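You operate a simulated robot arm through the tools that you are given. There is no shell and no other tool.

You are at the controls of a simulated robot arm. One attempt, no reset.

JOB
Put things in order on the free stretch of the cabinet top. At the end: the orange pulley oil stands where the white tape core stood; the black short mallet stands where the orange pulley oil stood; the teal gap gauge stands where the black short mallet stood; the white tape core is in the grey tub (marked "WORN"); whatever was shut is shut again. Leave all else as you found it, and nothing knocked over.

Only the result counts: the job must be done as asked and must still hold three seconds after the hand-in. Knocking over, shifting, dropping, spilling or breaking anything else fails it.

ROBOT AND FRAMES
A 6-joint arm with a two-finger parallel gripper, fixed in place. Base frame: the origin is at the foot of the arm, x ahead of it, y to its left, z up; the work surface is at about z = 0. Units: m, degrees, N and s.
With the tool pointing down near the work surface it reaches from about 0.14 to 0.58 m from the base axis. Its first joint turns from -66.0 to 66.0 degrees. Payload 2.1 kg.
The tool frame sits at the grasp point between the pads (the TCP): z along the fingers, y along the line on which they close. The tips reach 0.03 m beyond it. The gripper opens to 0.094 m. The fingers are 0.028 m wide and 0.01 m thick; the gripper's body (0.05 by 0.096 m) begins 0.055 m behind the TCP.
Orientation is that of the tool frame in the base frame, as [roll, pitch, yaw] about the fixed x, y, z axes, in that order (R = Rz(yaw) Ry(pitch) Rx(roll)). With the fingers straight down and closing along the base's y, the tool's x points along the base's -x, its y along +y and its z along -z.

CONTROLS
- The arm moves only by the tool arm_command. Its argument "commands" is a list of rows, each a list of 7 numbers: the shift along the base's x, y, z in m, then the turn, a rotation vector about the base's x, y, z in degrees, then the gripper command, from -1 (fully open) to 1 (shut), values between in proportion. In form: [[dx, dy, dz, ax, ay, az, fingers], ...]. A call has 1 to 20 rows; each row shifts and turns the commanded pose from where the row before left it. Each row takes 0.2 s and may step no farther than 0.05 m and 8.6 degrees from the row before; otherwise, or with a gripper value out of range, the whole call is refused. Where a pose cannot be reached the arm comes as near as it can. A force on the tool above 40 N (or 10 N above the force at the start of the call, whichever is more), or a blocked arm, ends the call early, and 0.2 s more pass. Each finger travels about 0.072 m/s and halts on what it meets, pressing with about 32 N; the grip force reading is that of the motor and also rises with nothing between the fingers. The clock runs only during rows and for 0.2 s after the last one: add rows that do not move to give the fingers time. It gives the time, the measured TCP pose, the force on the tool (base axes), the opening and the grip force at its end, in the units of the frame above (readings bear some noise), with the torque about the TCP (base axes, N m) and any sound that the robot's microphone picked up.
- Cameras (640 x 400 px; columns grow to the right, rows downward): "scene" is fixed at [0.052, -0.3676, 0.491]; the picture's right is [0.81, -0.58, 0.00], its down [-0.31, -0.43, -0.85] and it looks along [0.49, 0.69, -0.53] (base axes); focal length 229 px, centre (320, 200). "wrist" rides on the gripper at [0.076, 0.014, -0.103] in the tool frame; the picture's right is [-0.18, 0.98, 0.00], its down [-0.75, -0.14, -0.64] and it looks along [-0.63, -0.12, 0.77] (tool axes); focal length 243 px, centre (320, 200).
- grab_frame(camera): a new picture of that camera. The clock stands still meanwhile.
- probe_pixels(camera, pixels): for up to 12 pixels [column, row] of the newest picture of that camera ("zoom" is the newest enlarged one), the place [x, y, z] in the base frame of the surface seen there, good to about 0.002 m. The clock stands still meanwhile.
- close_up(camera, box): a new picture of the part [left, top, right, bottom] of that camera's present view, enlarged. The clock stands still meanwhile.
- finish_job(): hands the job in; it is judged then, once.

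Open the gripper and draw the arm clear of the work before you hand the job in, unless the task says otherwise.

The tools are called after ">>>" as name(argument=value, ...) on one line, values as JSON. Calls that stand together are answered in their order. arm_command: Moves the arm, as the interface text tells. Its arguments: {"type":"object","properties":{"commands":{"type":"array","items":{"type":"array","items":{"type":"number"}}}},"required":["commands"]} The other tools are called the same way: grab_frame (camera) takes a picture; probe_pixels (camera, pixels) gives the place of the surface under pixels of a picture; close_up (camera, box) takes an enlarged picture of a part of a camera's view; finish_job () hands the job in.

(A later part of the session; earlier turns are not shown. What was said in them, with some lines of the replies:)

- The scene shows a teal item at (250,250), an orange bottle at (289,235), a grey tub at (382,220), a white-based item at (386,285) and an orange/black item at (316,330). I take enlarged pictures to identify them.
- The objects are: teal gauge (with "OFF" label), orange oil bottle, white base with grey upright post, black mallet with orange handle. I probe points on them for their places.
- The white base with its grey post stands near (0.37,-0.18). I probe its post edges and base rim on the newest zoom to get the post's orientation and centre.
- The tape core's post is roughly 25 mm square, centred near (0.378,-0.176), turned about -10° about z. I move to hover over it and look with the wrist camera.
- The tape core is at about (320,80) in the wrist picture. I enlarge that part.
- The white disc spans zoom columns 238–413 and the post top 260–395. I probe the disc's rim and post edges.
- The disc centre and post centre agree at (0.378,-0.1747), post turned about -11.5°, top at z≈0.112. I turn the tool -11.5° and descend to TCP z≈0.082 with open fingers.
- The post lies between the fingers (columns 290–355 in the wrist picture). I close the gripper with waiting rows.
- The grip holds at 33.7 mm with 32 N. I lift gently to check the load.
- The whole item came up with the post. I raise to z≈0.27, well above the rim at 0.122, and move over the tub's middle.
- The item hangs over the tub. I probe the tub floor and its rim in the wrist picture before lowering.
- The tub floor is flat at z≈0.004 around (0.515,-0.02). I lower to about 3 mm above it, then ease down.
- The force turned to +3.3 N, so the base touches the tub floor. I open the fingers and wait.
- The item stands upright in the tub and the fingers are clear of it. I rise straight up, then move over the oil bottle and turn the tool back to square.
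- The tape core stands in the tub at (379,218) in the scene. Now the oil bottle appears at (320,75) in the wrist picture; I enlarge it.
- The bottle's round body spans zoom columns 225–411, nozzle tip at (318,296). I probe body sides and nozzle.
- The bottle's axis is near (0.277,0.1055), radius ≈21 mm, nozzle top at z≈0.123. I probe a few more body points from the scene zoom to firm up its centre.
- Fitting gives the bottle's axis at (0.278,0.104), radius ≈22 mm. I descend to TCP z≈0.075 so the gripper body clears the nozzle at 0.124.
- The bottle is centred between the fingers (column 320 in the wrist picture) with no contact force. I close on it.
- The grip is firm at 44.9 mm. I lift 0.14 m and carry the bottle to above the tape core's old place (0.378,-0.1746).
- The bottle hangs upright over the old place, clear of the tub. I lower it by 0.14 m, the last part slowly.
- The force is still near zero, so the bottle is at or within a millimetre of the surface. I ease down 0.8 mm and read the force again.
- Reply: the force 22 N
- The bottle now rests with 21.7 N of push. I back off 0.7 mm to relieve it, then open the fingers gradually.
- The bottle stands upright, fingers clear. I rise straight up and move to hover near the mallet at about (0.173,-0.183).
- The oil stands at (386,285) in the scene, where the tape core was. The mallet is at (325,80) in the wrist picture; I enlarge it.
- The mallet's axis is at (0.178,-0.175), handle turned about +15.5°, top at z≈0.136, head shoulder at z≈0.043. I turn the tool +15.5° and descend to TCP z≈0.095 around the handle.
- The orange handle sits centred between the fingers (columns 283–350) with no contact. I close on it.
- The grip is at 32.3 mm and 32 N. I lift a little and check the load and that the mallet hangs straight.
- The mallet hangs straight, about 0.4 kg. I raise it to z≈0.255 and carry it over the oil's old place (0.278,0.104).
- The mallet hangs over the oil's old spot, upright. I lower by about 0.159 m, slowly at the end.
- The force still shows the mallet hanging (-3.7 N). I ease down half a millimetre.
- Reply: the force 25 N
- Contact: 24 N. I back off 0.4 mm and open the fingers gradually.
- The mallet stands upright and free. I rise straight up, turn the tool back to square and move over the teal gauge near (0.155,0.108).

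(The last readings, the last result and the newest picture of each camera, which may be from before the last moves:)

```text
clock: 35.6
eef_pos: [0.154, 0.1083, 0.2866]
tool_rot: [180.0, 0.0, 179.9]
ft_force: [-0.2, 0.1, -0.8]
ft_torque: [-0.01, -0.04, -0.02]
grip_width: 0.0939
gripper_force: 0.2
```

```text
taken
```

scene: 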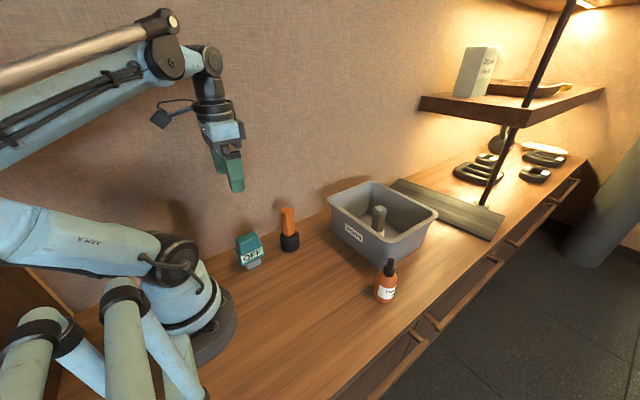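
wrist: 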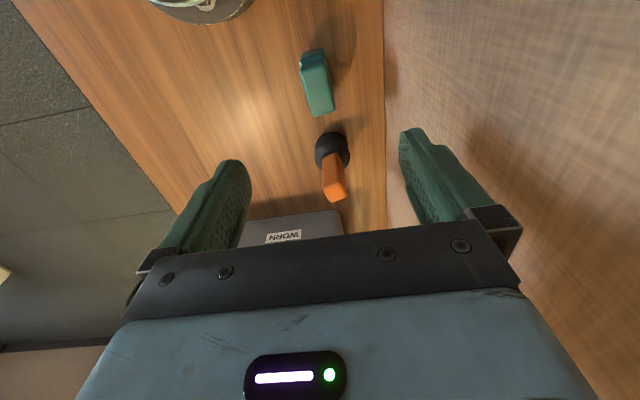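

The mallet stands at the oil's old place (289,232 in the scene). The gauge is at (317,82) in the wrist picture; I enlarge it in both views.

>>> close_up(camera="scene", box=[225, 222, 275, 278])

>>> close_up(camera="wrist", box=[269, 42, 365, 122])

```text
7.14 times, centred on (250, 250) of scene
```

zoom: 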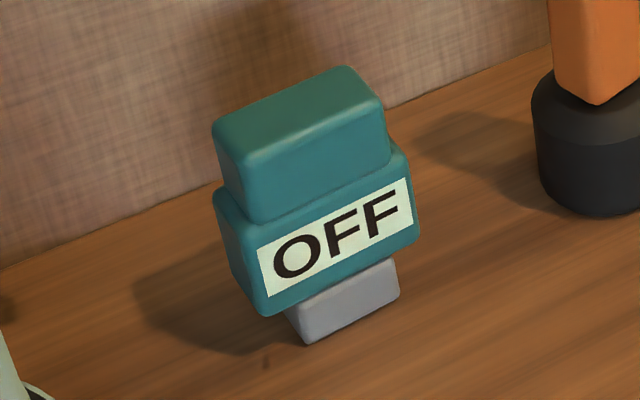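

```text
5.00 times, centred on (317, 82) of wrist
```

zoom: 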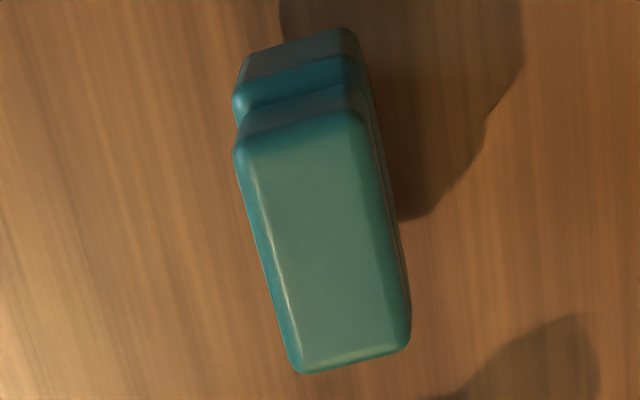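

I probe the gauge's top corners on the wrist zoom, and its label, foot and sides on the scene picture.

>>> probe_pixels(camera="zoom", pixels=[[250, 150], [355, 120], [305, 362], [400, 340], [325, 240], [258, 220], [285, 320], [375, 200], [400, 290], [245, 100], [345, 70], [260, 75]])

>>> probe_pixels(camera="scene", pixels=[[237, 243], [242, 251], [250, 248], [258, 245], [243, 263], [250, 261], [260, 256], [238, 259], [250, 268], [256, 266], [262, 263], [247, 267]])

```text
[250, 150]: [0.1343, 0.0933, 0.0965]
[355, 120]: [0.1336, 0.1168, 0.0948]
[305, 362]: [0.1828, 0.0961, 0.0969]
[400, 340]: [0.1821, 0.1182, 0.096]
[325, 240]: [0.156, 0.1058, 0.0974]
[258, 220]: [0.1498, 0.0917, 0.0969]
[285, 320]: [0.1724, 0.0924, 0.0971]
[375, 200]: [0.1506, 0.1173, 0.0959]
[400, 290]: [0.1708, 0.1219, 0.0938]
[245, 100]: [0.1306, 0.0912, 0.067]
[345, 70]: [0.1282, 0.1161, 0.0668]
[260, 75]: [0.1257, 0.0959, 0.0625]
```

```text
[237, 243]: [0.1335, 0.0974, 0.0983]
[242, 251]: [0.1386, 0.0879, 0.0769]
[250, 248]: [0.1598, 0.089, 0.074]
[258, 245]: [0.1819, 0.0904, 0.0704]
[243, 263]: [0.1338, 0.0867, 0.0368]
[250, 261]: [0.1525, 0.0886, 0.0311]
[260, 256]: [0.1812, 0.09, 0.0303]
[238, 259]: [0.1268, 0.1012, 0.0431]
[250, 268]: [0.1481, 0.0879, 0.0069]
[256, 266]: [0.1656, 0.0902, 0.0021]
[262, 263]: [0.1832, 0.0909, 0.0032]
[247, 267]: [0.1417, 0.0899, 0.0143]
```

The gauge's centre is (0.158,0.105), about 30 mm deep in y, top at z≈0.098, turned about +3°. I descend with open fingers to TCP z≈0.06, in two parts, watching the force.

>>> arm_command(commands=[[0.0027, -0.003, -0.03, 0, 0, 3, -1], [0, 0, -0.04, 0, 0, 0, -1], [0, 0, -0.04, 0, 0, 0, -1], [0, 0, -0.04, 0, 0, 0, -1], [0, 0, 0, 0, 0, 0, -1]])

>>> grab_frame(camera="wrist")

>>> grab_frame(camera="scene")

```text
clock: 36.8
eef_pos: [0.1578, 0.1043, 0.136]
tool_rot: [-180.0, 0.0, -177.1]
ft_force: [0.5, 0.7, 0.4]
ft_torque: [-0.02, 0.0, 0.01]
grip_width: 0.0938
gripper_force: 0.1
```

```text
taken
```

wrist: 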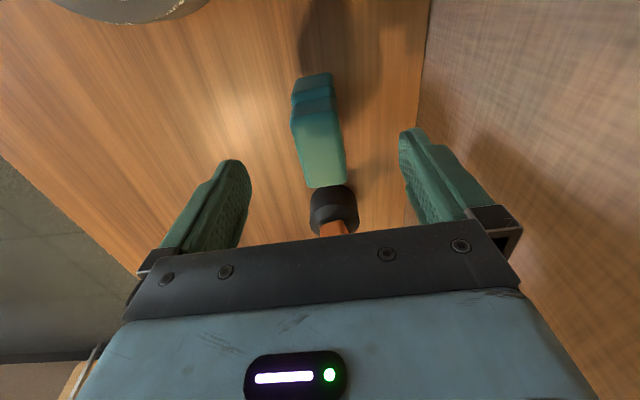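

```text
taken
```

scene: 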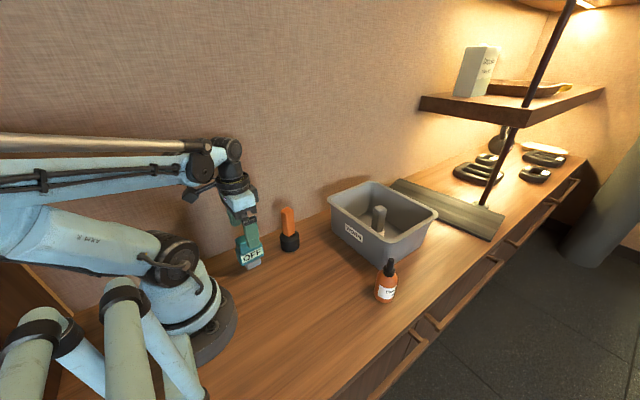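

The gauge lies between the fingers in the wrist picture (columns 290–347, rows 72–190). I probe its edges again from this nearer view.

>>> close_up(camera="wrist", box=[264, 64, 376, 204])

>>> probe_pixels(camera="wrist", pixels=[[294, 130], [300, 160], [337, 130], [344, 160], [334, 100], [293, 105], [312, 184], [340, 182], [315, 76], [318, 150]])

```text
2.86 times, centred on (320, 134) of wrist
```

zoom: 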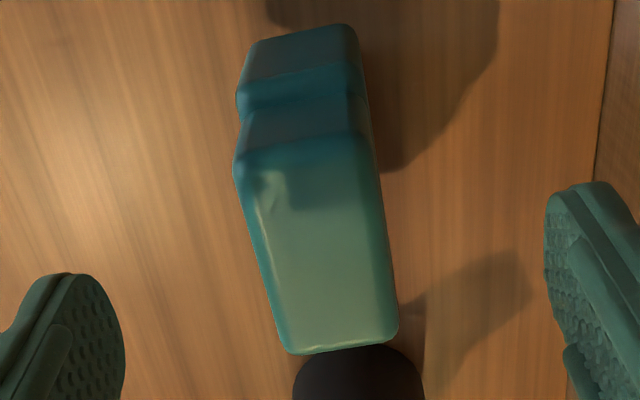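

```text
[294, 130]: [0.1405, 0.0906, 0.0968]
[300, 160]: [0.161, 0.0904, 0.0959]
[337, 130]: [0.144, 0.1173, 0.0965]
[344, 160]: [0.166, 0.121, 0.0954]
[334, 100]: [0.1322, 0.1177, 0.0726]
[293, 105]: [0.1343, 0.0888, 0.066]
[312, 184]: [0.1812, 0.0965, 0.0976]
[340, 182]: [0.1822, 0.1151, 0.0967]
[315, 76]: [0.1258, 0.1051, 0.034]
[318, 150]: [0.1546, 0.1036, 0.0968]
```

The centre is confirmed at y≈0.1048. I descend the remaining 0.075 m.

>>> arm_command(commands=[[0, 0, -0.025, 0, 0, 0, -1], [0, 0, -0.025, 0, 0, 0, -1], [0, 0, -0.0175, 0, 0, 0, -1], [0, 0, -0.008, 0, 0, 0, -1], [0, 0, 0, 0, 0, 0, -1]])

>>> grab_frame(camera="wrist")

>>> close_up(camera="scene", box=[160, 170, 320, 300])

```text
clock: 38.0
eef_pos: [0.157, 0.1044, 0.061]
tool_rot: [-180.0, 0.0, -176.9]
ft_force: [-0.8, 0.8, -0.3]
ft_torque: [0.04, 0.01, 0.01]
grip_width: 0.0944
gripper_force: 0.1
```

```text
taken
```

wrist: 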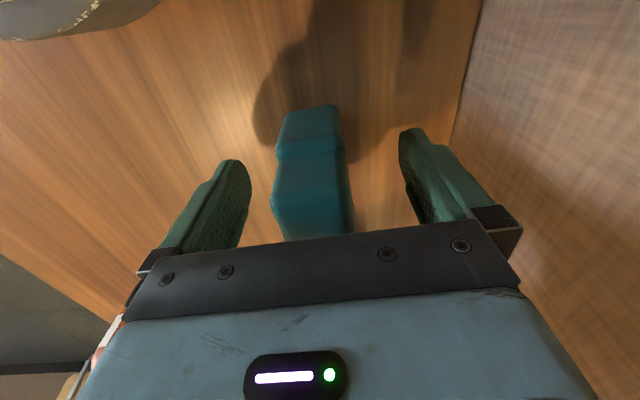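

```text
3.08 times, centred on (240, 235) of scene
```

zoom: 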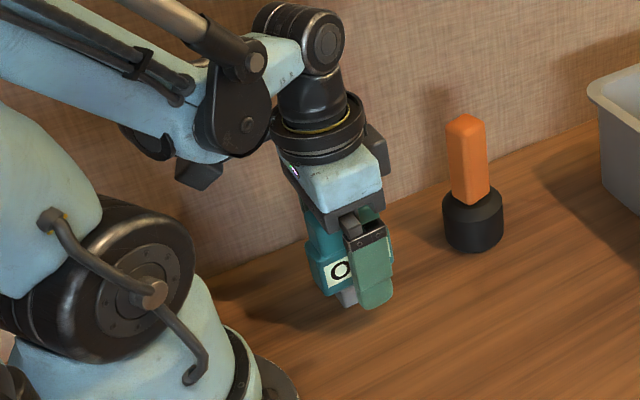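

The gauge is between the fingers with no contact. I close on it.

>>> arm_command(commands=[[0, 0, 0, 0, 0, 0, 0], [0, 0, 0, 0, 0, 0, 0.4], [0, 0, 0, 0, 0, 0, 1], [0, 0, 0, 0, 0, 0, 1], [0, 0, 0, 0, 0, 0, 1]])

>>> grab_frame(camera="wrist")

>>> close_up(camera="scene", box=[200, 180, 310, 290])

```text
clock: 39.2
eef_pos: [0.1569, 0.1048, 0.0595]
tool_rot: [180.0, 0.0, -177.0]
ft_force: [-0.1, -0.2, 0.9]
ft_torque: [-0.01, -0.03, 0.0]
grip_width: 0.0358
gripper_force: 32.3
```

```text
taken
```

wrist: 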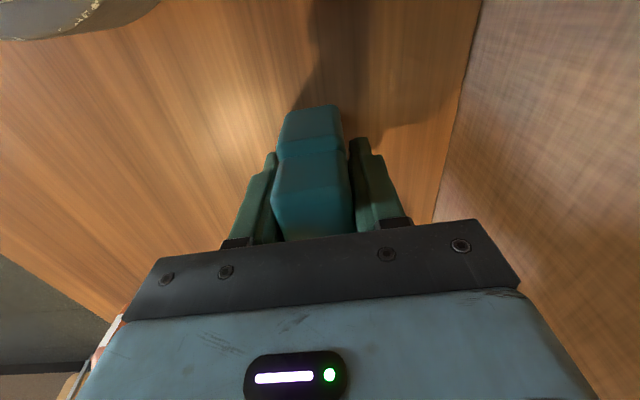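

```text
3.64 times, centred on (255, 235) of scene
```

zoom: 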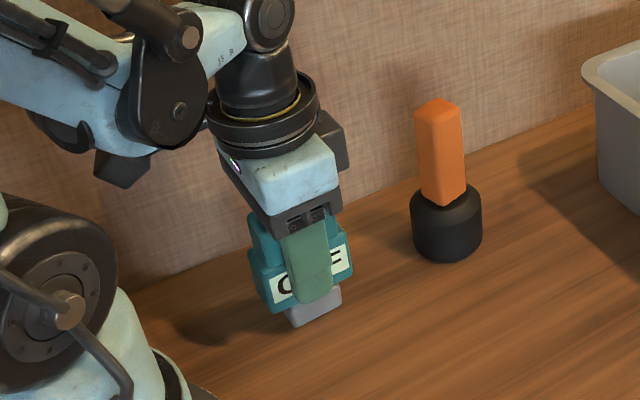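

The grip is 35.8 mm at 32 N. I lift the gauge a little first and check.

>>> arm_command(commands=[[0, 0, 0.01, 0, 0, 0, 1], [0, 0, 0.02, 0, 0, 0, 1], [0, 0, 0, 0, 0, 0, 1]])

>>> grab_frame(camera="wrist")

>>> close_up(camera="scene", box=[200, 180, 310, 290])

```text
clock: 40.0
eef_pos: [0.1568, 0.1045, 0.0918]
tool_rot: [-179.9, 0.0, -177.0]
ft_force: [1.1, 0.7, -1.6]
ft_torque: [0.0, -0.02, -0.03]
grip_width: 0.036
gripper_force: 31.7
```

```text
taken
```

wrist: 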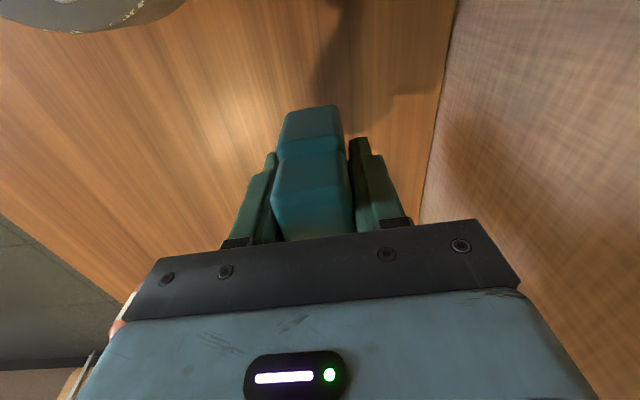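

```text
3.64 times, centred on (255, 235) of scene
```

zoom: 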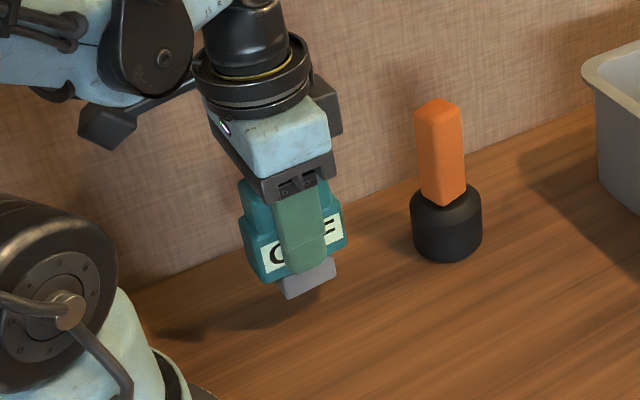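

The gauge is in the air and straight. I raise it to z≈0.22 and carry it in an arc (out to x≈0.26 at y=0, to keep clear of the arm's foot) to above the mallet's old place (0.178,-0.175).

>>> arm_command(commands=[[0, 0, 0.04, 0, 0, 0, 1], [0, 0, 0.045, 0, 0, 0, 1], [0, 0, 0.045, 0, 0, 0, 1], [0.0255, -0.02625, 0, 0, 0, 0, 1], [0.0255, -0.02625, 0, 0, 0, 0, 1], [0.0255, -0.02625, 0, 0, 0, 0, 1], [0.0255, -0.02625, 0, 0, 0, 0, 1], [-0.0164, -0.035, 0, 0, 0, 0, 1], [-0.0164, -0.035, 0, 0, 0, 0, 1], [-0.0164, -0.035, 0, 0, 0, 0, 1], [-0.0164, -0.035, 0, 0, 0, 0, 1], [-0.0164, -0.035, 0, 0, 0, 0, 1], [0, 0, 0, 0, 0, 0, 1]])

>>> grab_frame(camera="wrist")

>>> grab_frame(camera="scene")

```text
clock: 42.8
eef_pos: [0.1766, -0.1746, 0.22]
tool_rot: [-179.9, 0.0, -177.0]
ft_force: [0.1, 0.1, -1.7]
ft_torque: [0.03, -0.02, -0.01]
grip_width: 0.0359
gripper_force: 32.4
```

```text
taken
```

wrist: 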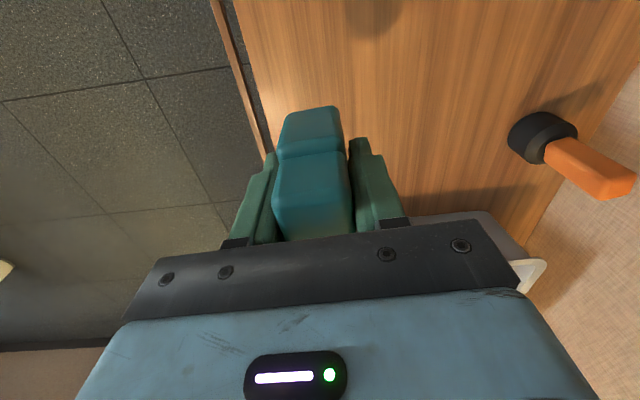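

```text
taken
```

scene: 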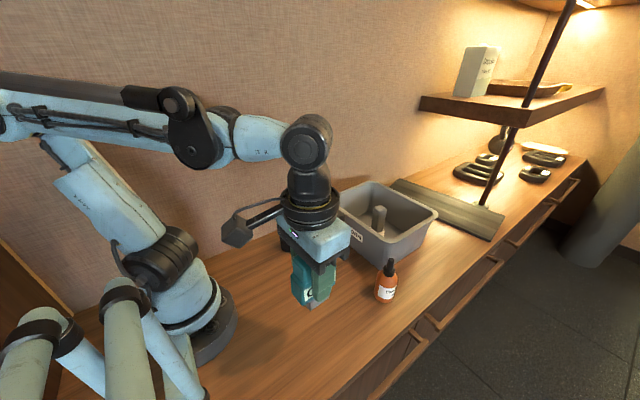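

The gauge hangs upright over the mallet's old place. I lower 0.159 m, slow at the end.

>>> arm_command(commands=[[0, 0, -0.045, 0, 0, 0, 1], [0, 0, -0.045, 0, 0, 0, 1], [0, 0, -0.04, 0, 0, 0, 1], [0, 0, -0.018, 0, 0, 0, 1], [0, 0, -0.008, 0, 0, 0, 1], [0, 0, -0.003, 0, 0, 0, 1], [0, 0, 0, 0, 0, 0, 1]])

>>> grab_frame(camera="wrist")

>>> close_up(camera="scene", box=[230, 220, 400, 380])

```text
clock: 44.4
eef_pos: [0.1763, -0.1735, 0.0611]
tool_rot: [-180.0, -0.1, -176.9]
ft_force: [0.0, 0.1, -2.2]
ft_torque: [0.0, -0.02, 0.0]
grip_width: 0.0361
gripper_force: 32.3
```

```text
taken
```

wrist: 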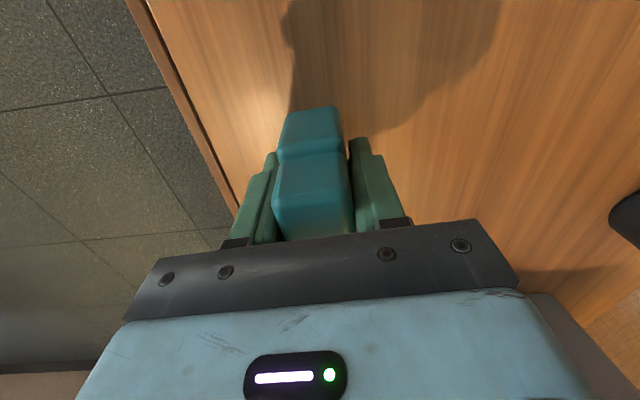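

```text
2.50 times, centred on (315, 300) of scene
```

zoom: 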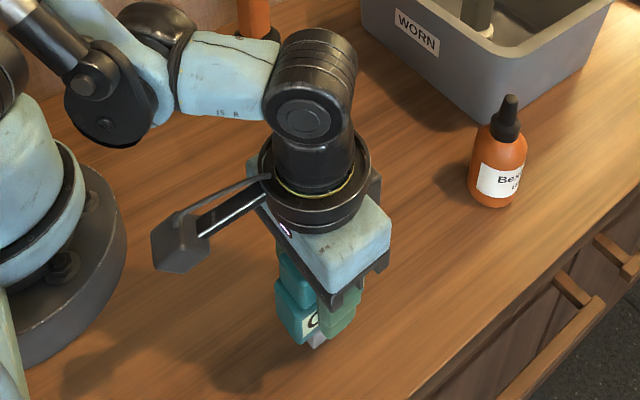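

The load still hangs (-2.2 N). I ease down in half-millimetre steps.

>>> arm_command(commands=[[0, 0, -0.0006, 0, 0, 0, 1], [0, 0, 0, 0, 0, 0, 1]])

```text
clock: 45.0
eef_pos: [0.1763, -0.174, 0.0612]
tool_rot: [179.9, 0.0, -177.0]
ft_force: [-3.2, -0.5, 19.0]
ft_torque: [0.02, -0.2, -0.04]
grip_width: 0.0359
gripper_force: 32.0
```

Contact at 19 N. I back off 0.5 mm and open gradually.

>>> arm_command(commands=[[0, 0, 0.0005, 0, 0, 0, 1], [0, 0, 0, 0, 0, 0, 0.2], [0, 0, 0, 0, 0, 0, -0.2], [0, 0, 0, 0, 0, 0, -0.6], [0, 0, 0, 0, 0, 0, -0.8], [0, 0, 0, 0, 0, 0, -0.8]])

>>> grab_frame(camera="wrist")

>>> close_up(camera="scene", box=[230, 220, 400, 380])

```text
clock: 46.4
eef_pos: [0.177, -0.1736, 0.0607]
tool_rot: [179.9, -0.1, -176.9]
ft_force: [0.3, -0.7, 0.0]
ft_torque: [0.0, 0.0, -0.03]
grip_width: 0.0846
gripper_force: 0.0
```

```text
taken
```

wrist: 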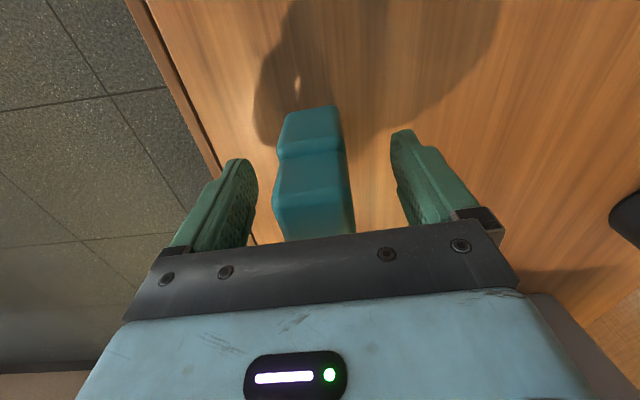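

```text
2.50 times, centred on (315, 300) of scene
```

zoom: 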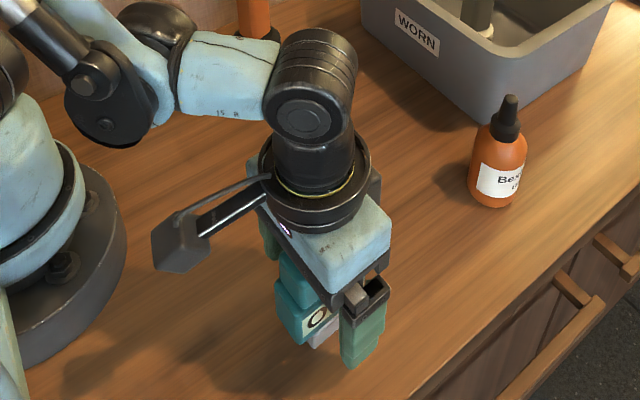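

The gauge stands free. I rise straight up and return toward the start pose, clear of everything.

>>> arm_command(commands=[[0, 0, 0.02, 0, 0, 0, -0.8], [0, 0, 0.04, 0, 0, 0, -0.8], [0, 0, 0.045, 0, 0, 0, -1], [0, 0, 0.045, 0, 0, 0, -1], [0, 0, 0.045, 0, 0, 0, -1], [0, 0, 0.045, 0, 0, -3, -1], [0.024, 0.04, 0.013, 0, 0, 0, -1], [0.024, 0.04, 0.013, 0, 0, 0, -1], [0.024, 0.04, 0.013, 0, 0, 0, -1], [0.024, 0.04, 0.013, 0, 0, 0, -1], [0.024, 0.04, 0.013, 0, 0, 0, -1], [0, 0, 0, 0, 0, 0, -1]])

>>> grab_frame(camera="wrist")

>>> grab_frame(camera="scene")

```text
clock: 49.0
eef_pos: [0.2987, 0.0276, 0.3661]
tool_rot: [180.0, 0.0, 179.9]
ft_force: [-0.4, 0.1, 0.7]
ft_torque: [0.02, -0.02, -0.05]
grip_width: 0.0942
gripper_force: 0.0
```

```text
taken
```

wrist: 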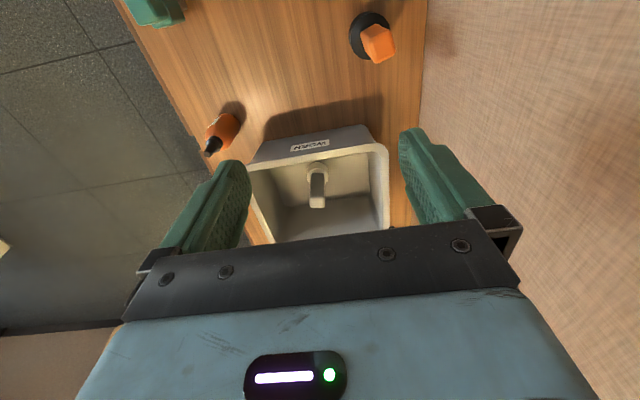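

```text
taken
```

scene: 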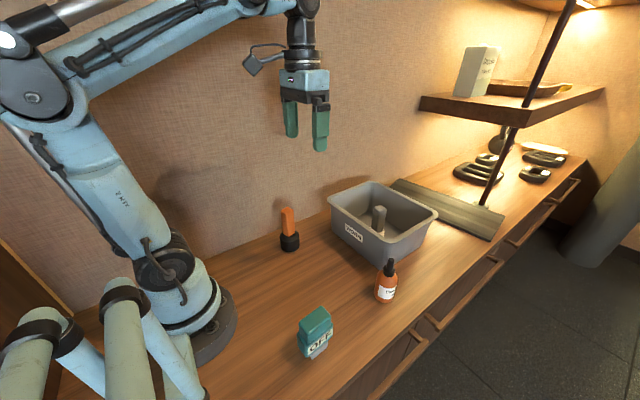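

All four are in their new spots and standing: gauge at (316,332), oil (386,283), mallet (289,230), tape core in the tub (379,218). I zoom in and probe to verify positions.

>>> close_up(camera="scene", box=[270, 190, 450, 370])

>>> probe_pixels(camera="scene", pixels=[[308, 336], [318, 330], [328, 322], [315, 314], [314, 352], [378, 290], [385, 296], [393, 290], [390, 262], [281, 240], [290, 246], [297, 240]])

>>> probe_pixels(camera="scene", pixels=[[331, 197], [372, 183], [436, 214], [395, 240], [285, 212], [291, 210], [375, 212], [383, 212], [300, 325], [330, 312]])

```text
2.22 times, centred on (360, 280) of scene
```

zoom: 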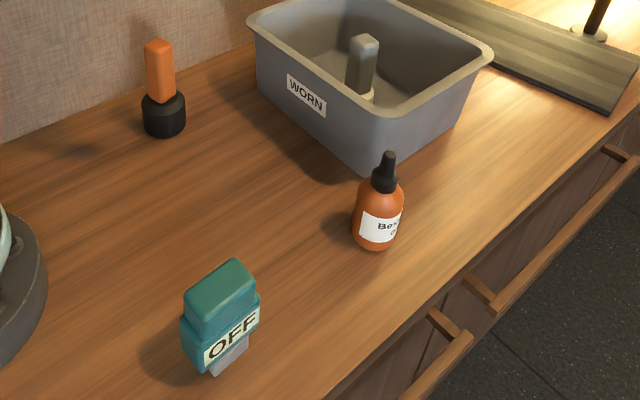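

```text
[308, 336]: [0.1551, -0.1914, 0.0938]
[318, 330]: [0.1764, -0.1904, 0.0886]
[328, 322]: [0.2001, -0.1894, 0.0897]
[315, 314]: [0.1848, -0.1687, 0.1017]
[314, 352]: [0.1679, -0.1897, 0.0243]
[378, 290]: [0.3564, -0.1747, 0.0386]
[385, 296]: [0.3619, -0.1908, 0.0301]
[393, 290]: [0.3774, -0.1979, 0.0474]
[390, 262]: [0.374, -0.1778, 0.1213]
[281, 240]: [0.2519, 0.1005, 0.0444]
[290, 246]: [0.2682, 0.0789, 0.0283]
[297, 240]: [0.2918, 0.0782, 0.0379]
```

```text
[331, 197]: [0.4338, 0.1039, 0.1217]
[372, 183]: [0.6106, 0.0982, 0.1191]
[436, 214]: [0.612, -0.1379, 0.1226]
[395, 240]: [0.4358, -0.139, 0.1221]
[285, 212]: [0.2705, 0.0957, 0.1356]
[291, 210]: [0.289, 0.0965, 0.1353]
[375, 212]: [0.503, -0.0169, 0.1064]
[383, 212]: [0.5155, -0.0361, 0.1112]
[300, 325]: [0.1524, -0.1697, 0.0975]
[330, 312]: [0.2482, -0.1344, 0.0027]
```

Probes match the targets: gauge centre ≈(0.178,-0.174), oil ≈(0.378,-0.175), mallet ≈(0.278,0.104), tub rim unmoved, tape core upright inside it. The gripper is open and clear, so I hand in.

>>> finish_job()

```text
The job is handed in.
```

The job is done and handed in. The last pictures and probes before hand-in showed everything standing and in place.

| Item | Now stands | Final position (x, y in m) |
|---|---|---|
| White tape core | in the grey "WORN" tub, upright | about (0.515, -0.02) |
| Orange pulley oil | where the tape core stood | about (0.378, -0.175) |
| Black short mallet | where the oil stood | about (0.278, 0.104) |
| Teal gap gauge | where the mallet stood | about (0.178, -0.174) |

The three moved items sit within a couple of millimetres of the old centres, which is about what the probes can resolve. The tub rim read the same before and after.

I did not open anything, so nothing needed shutting. The gripper was open and the arm was back near its starting pose at hand-in.
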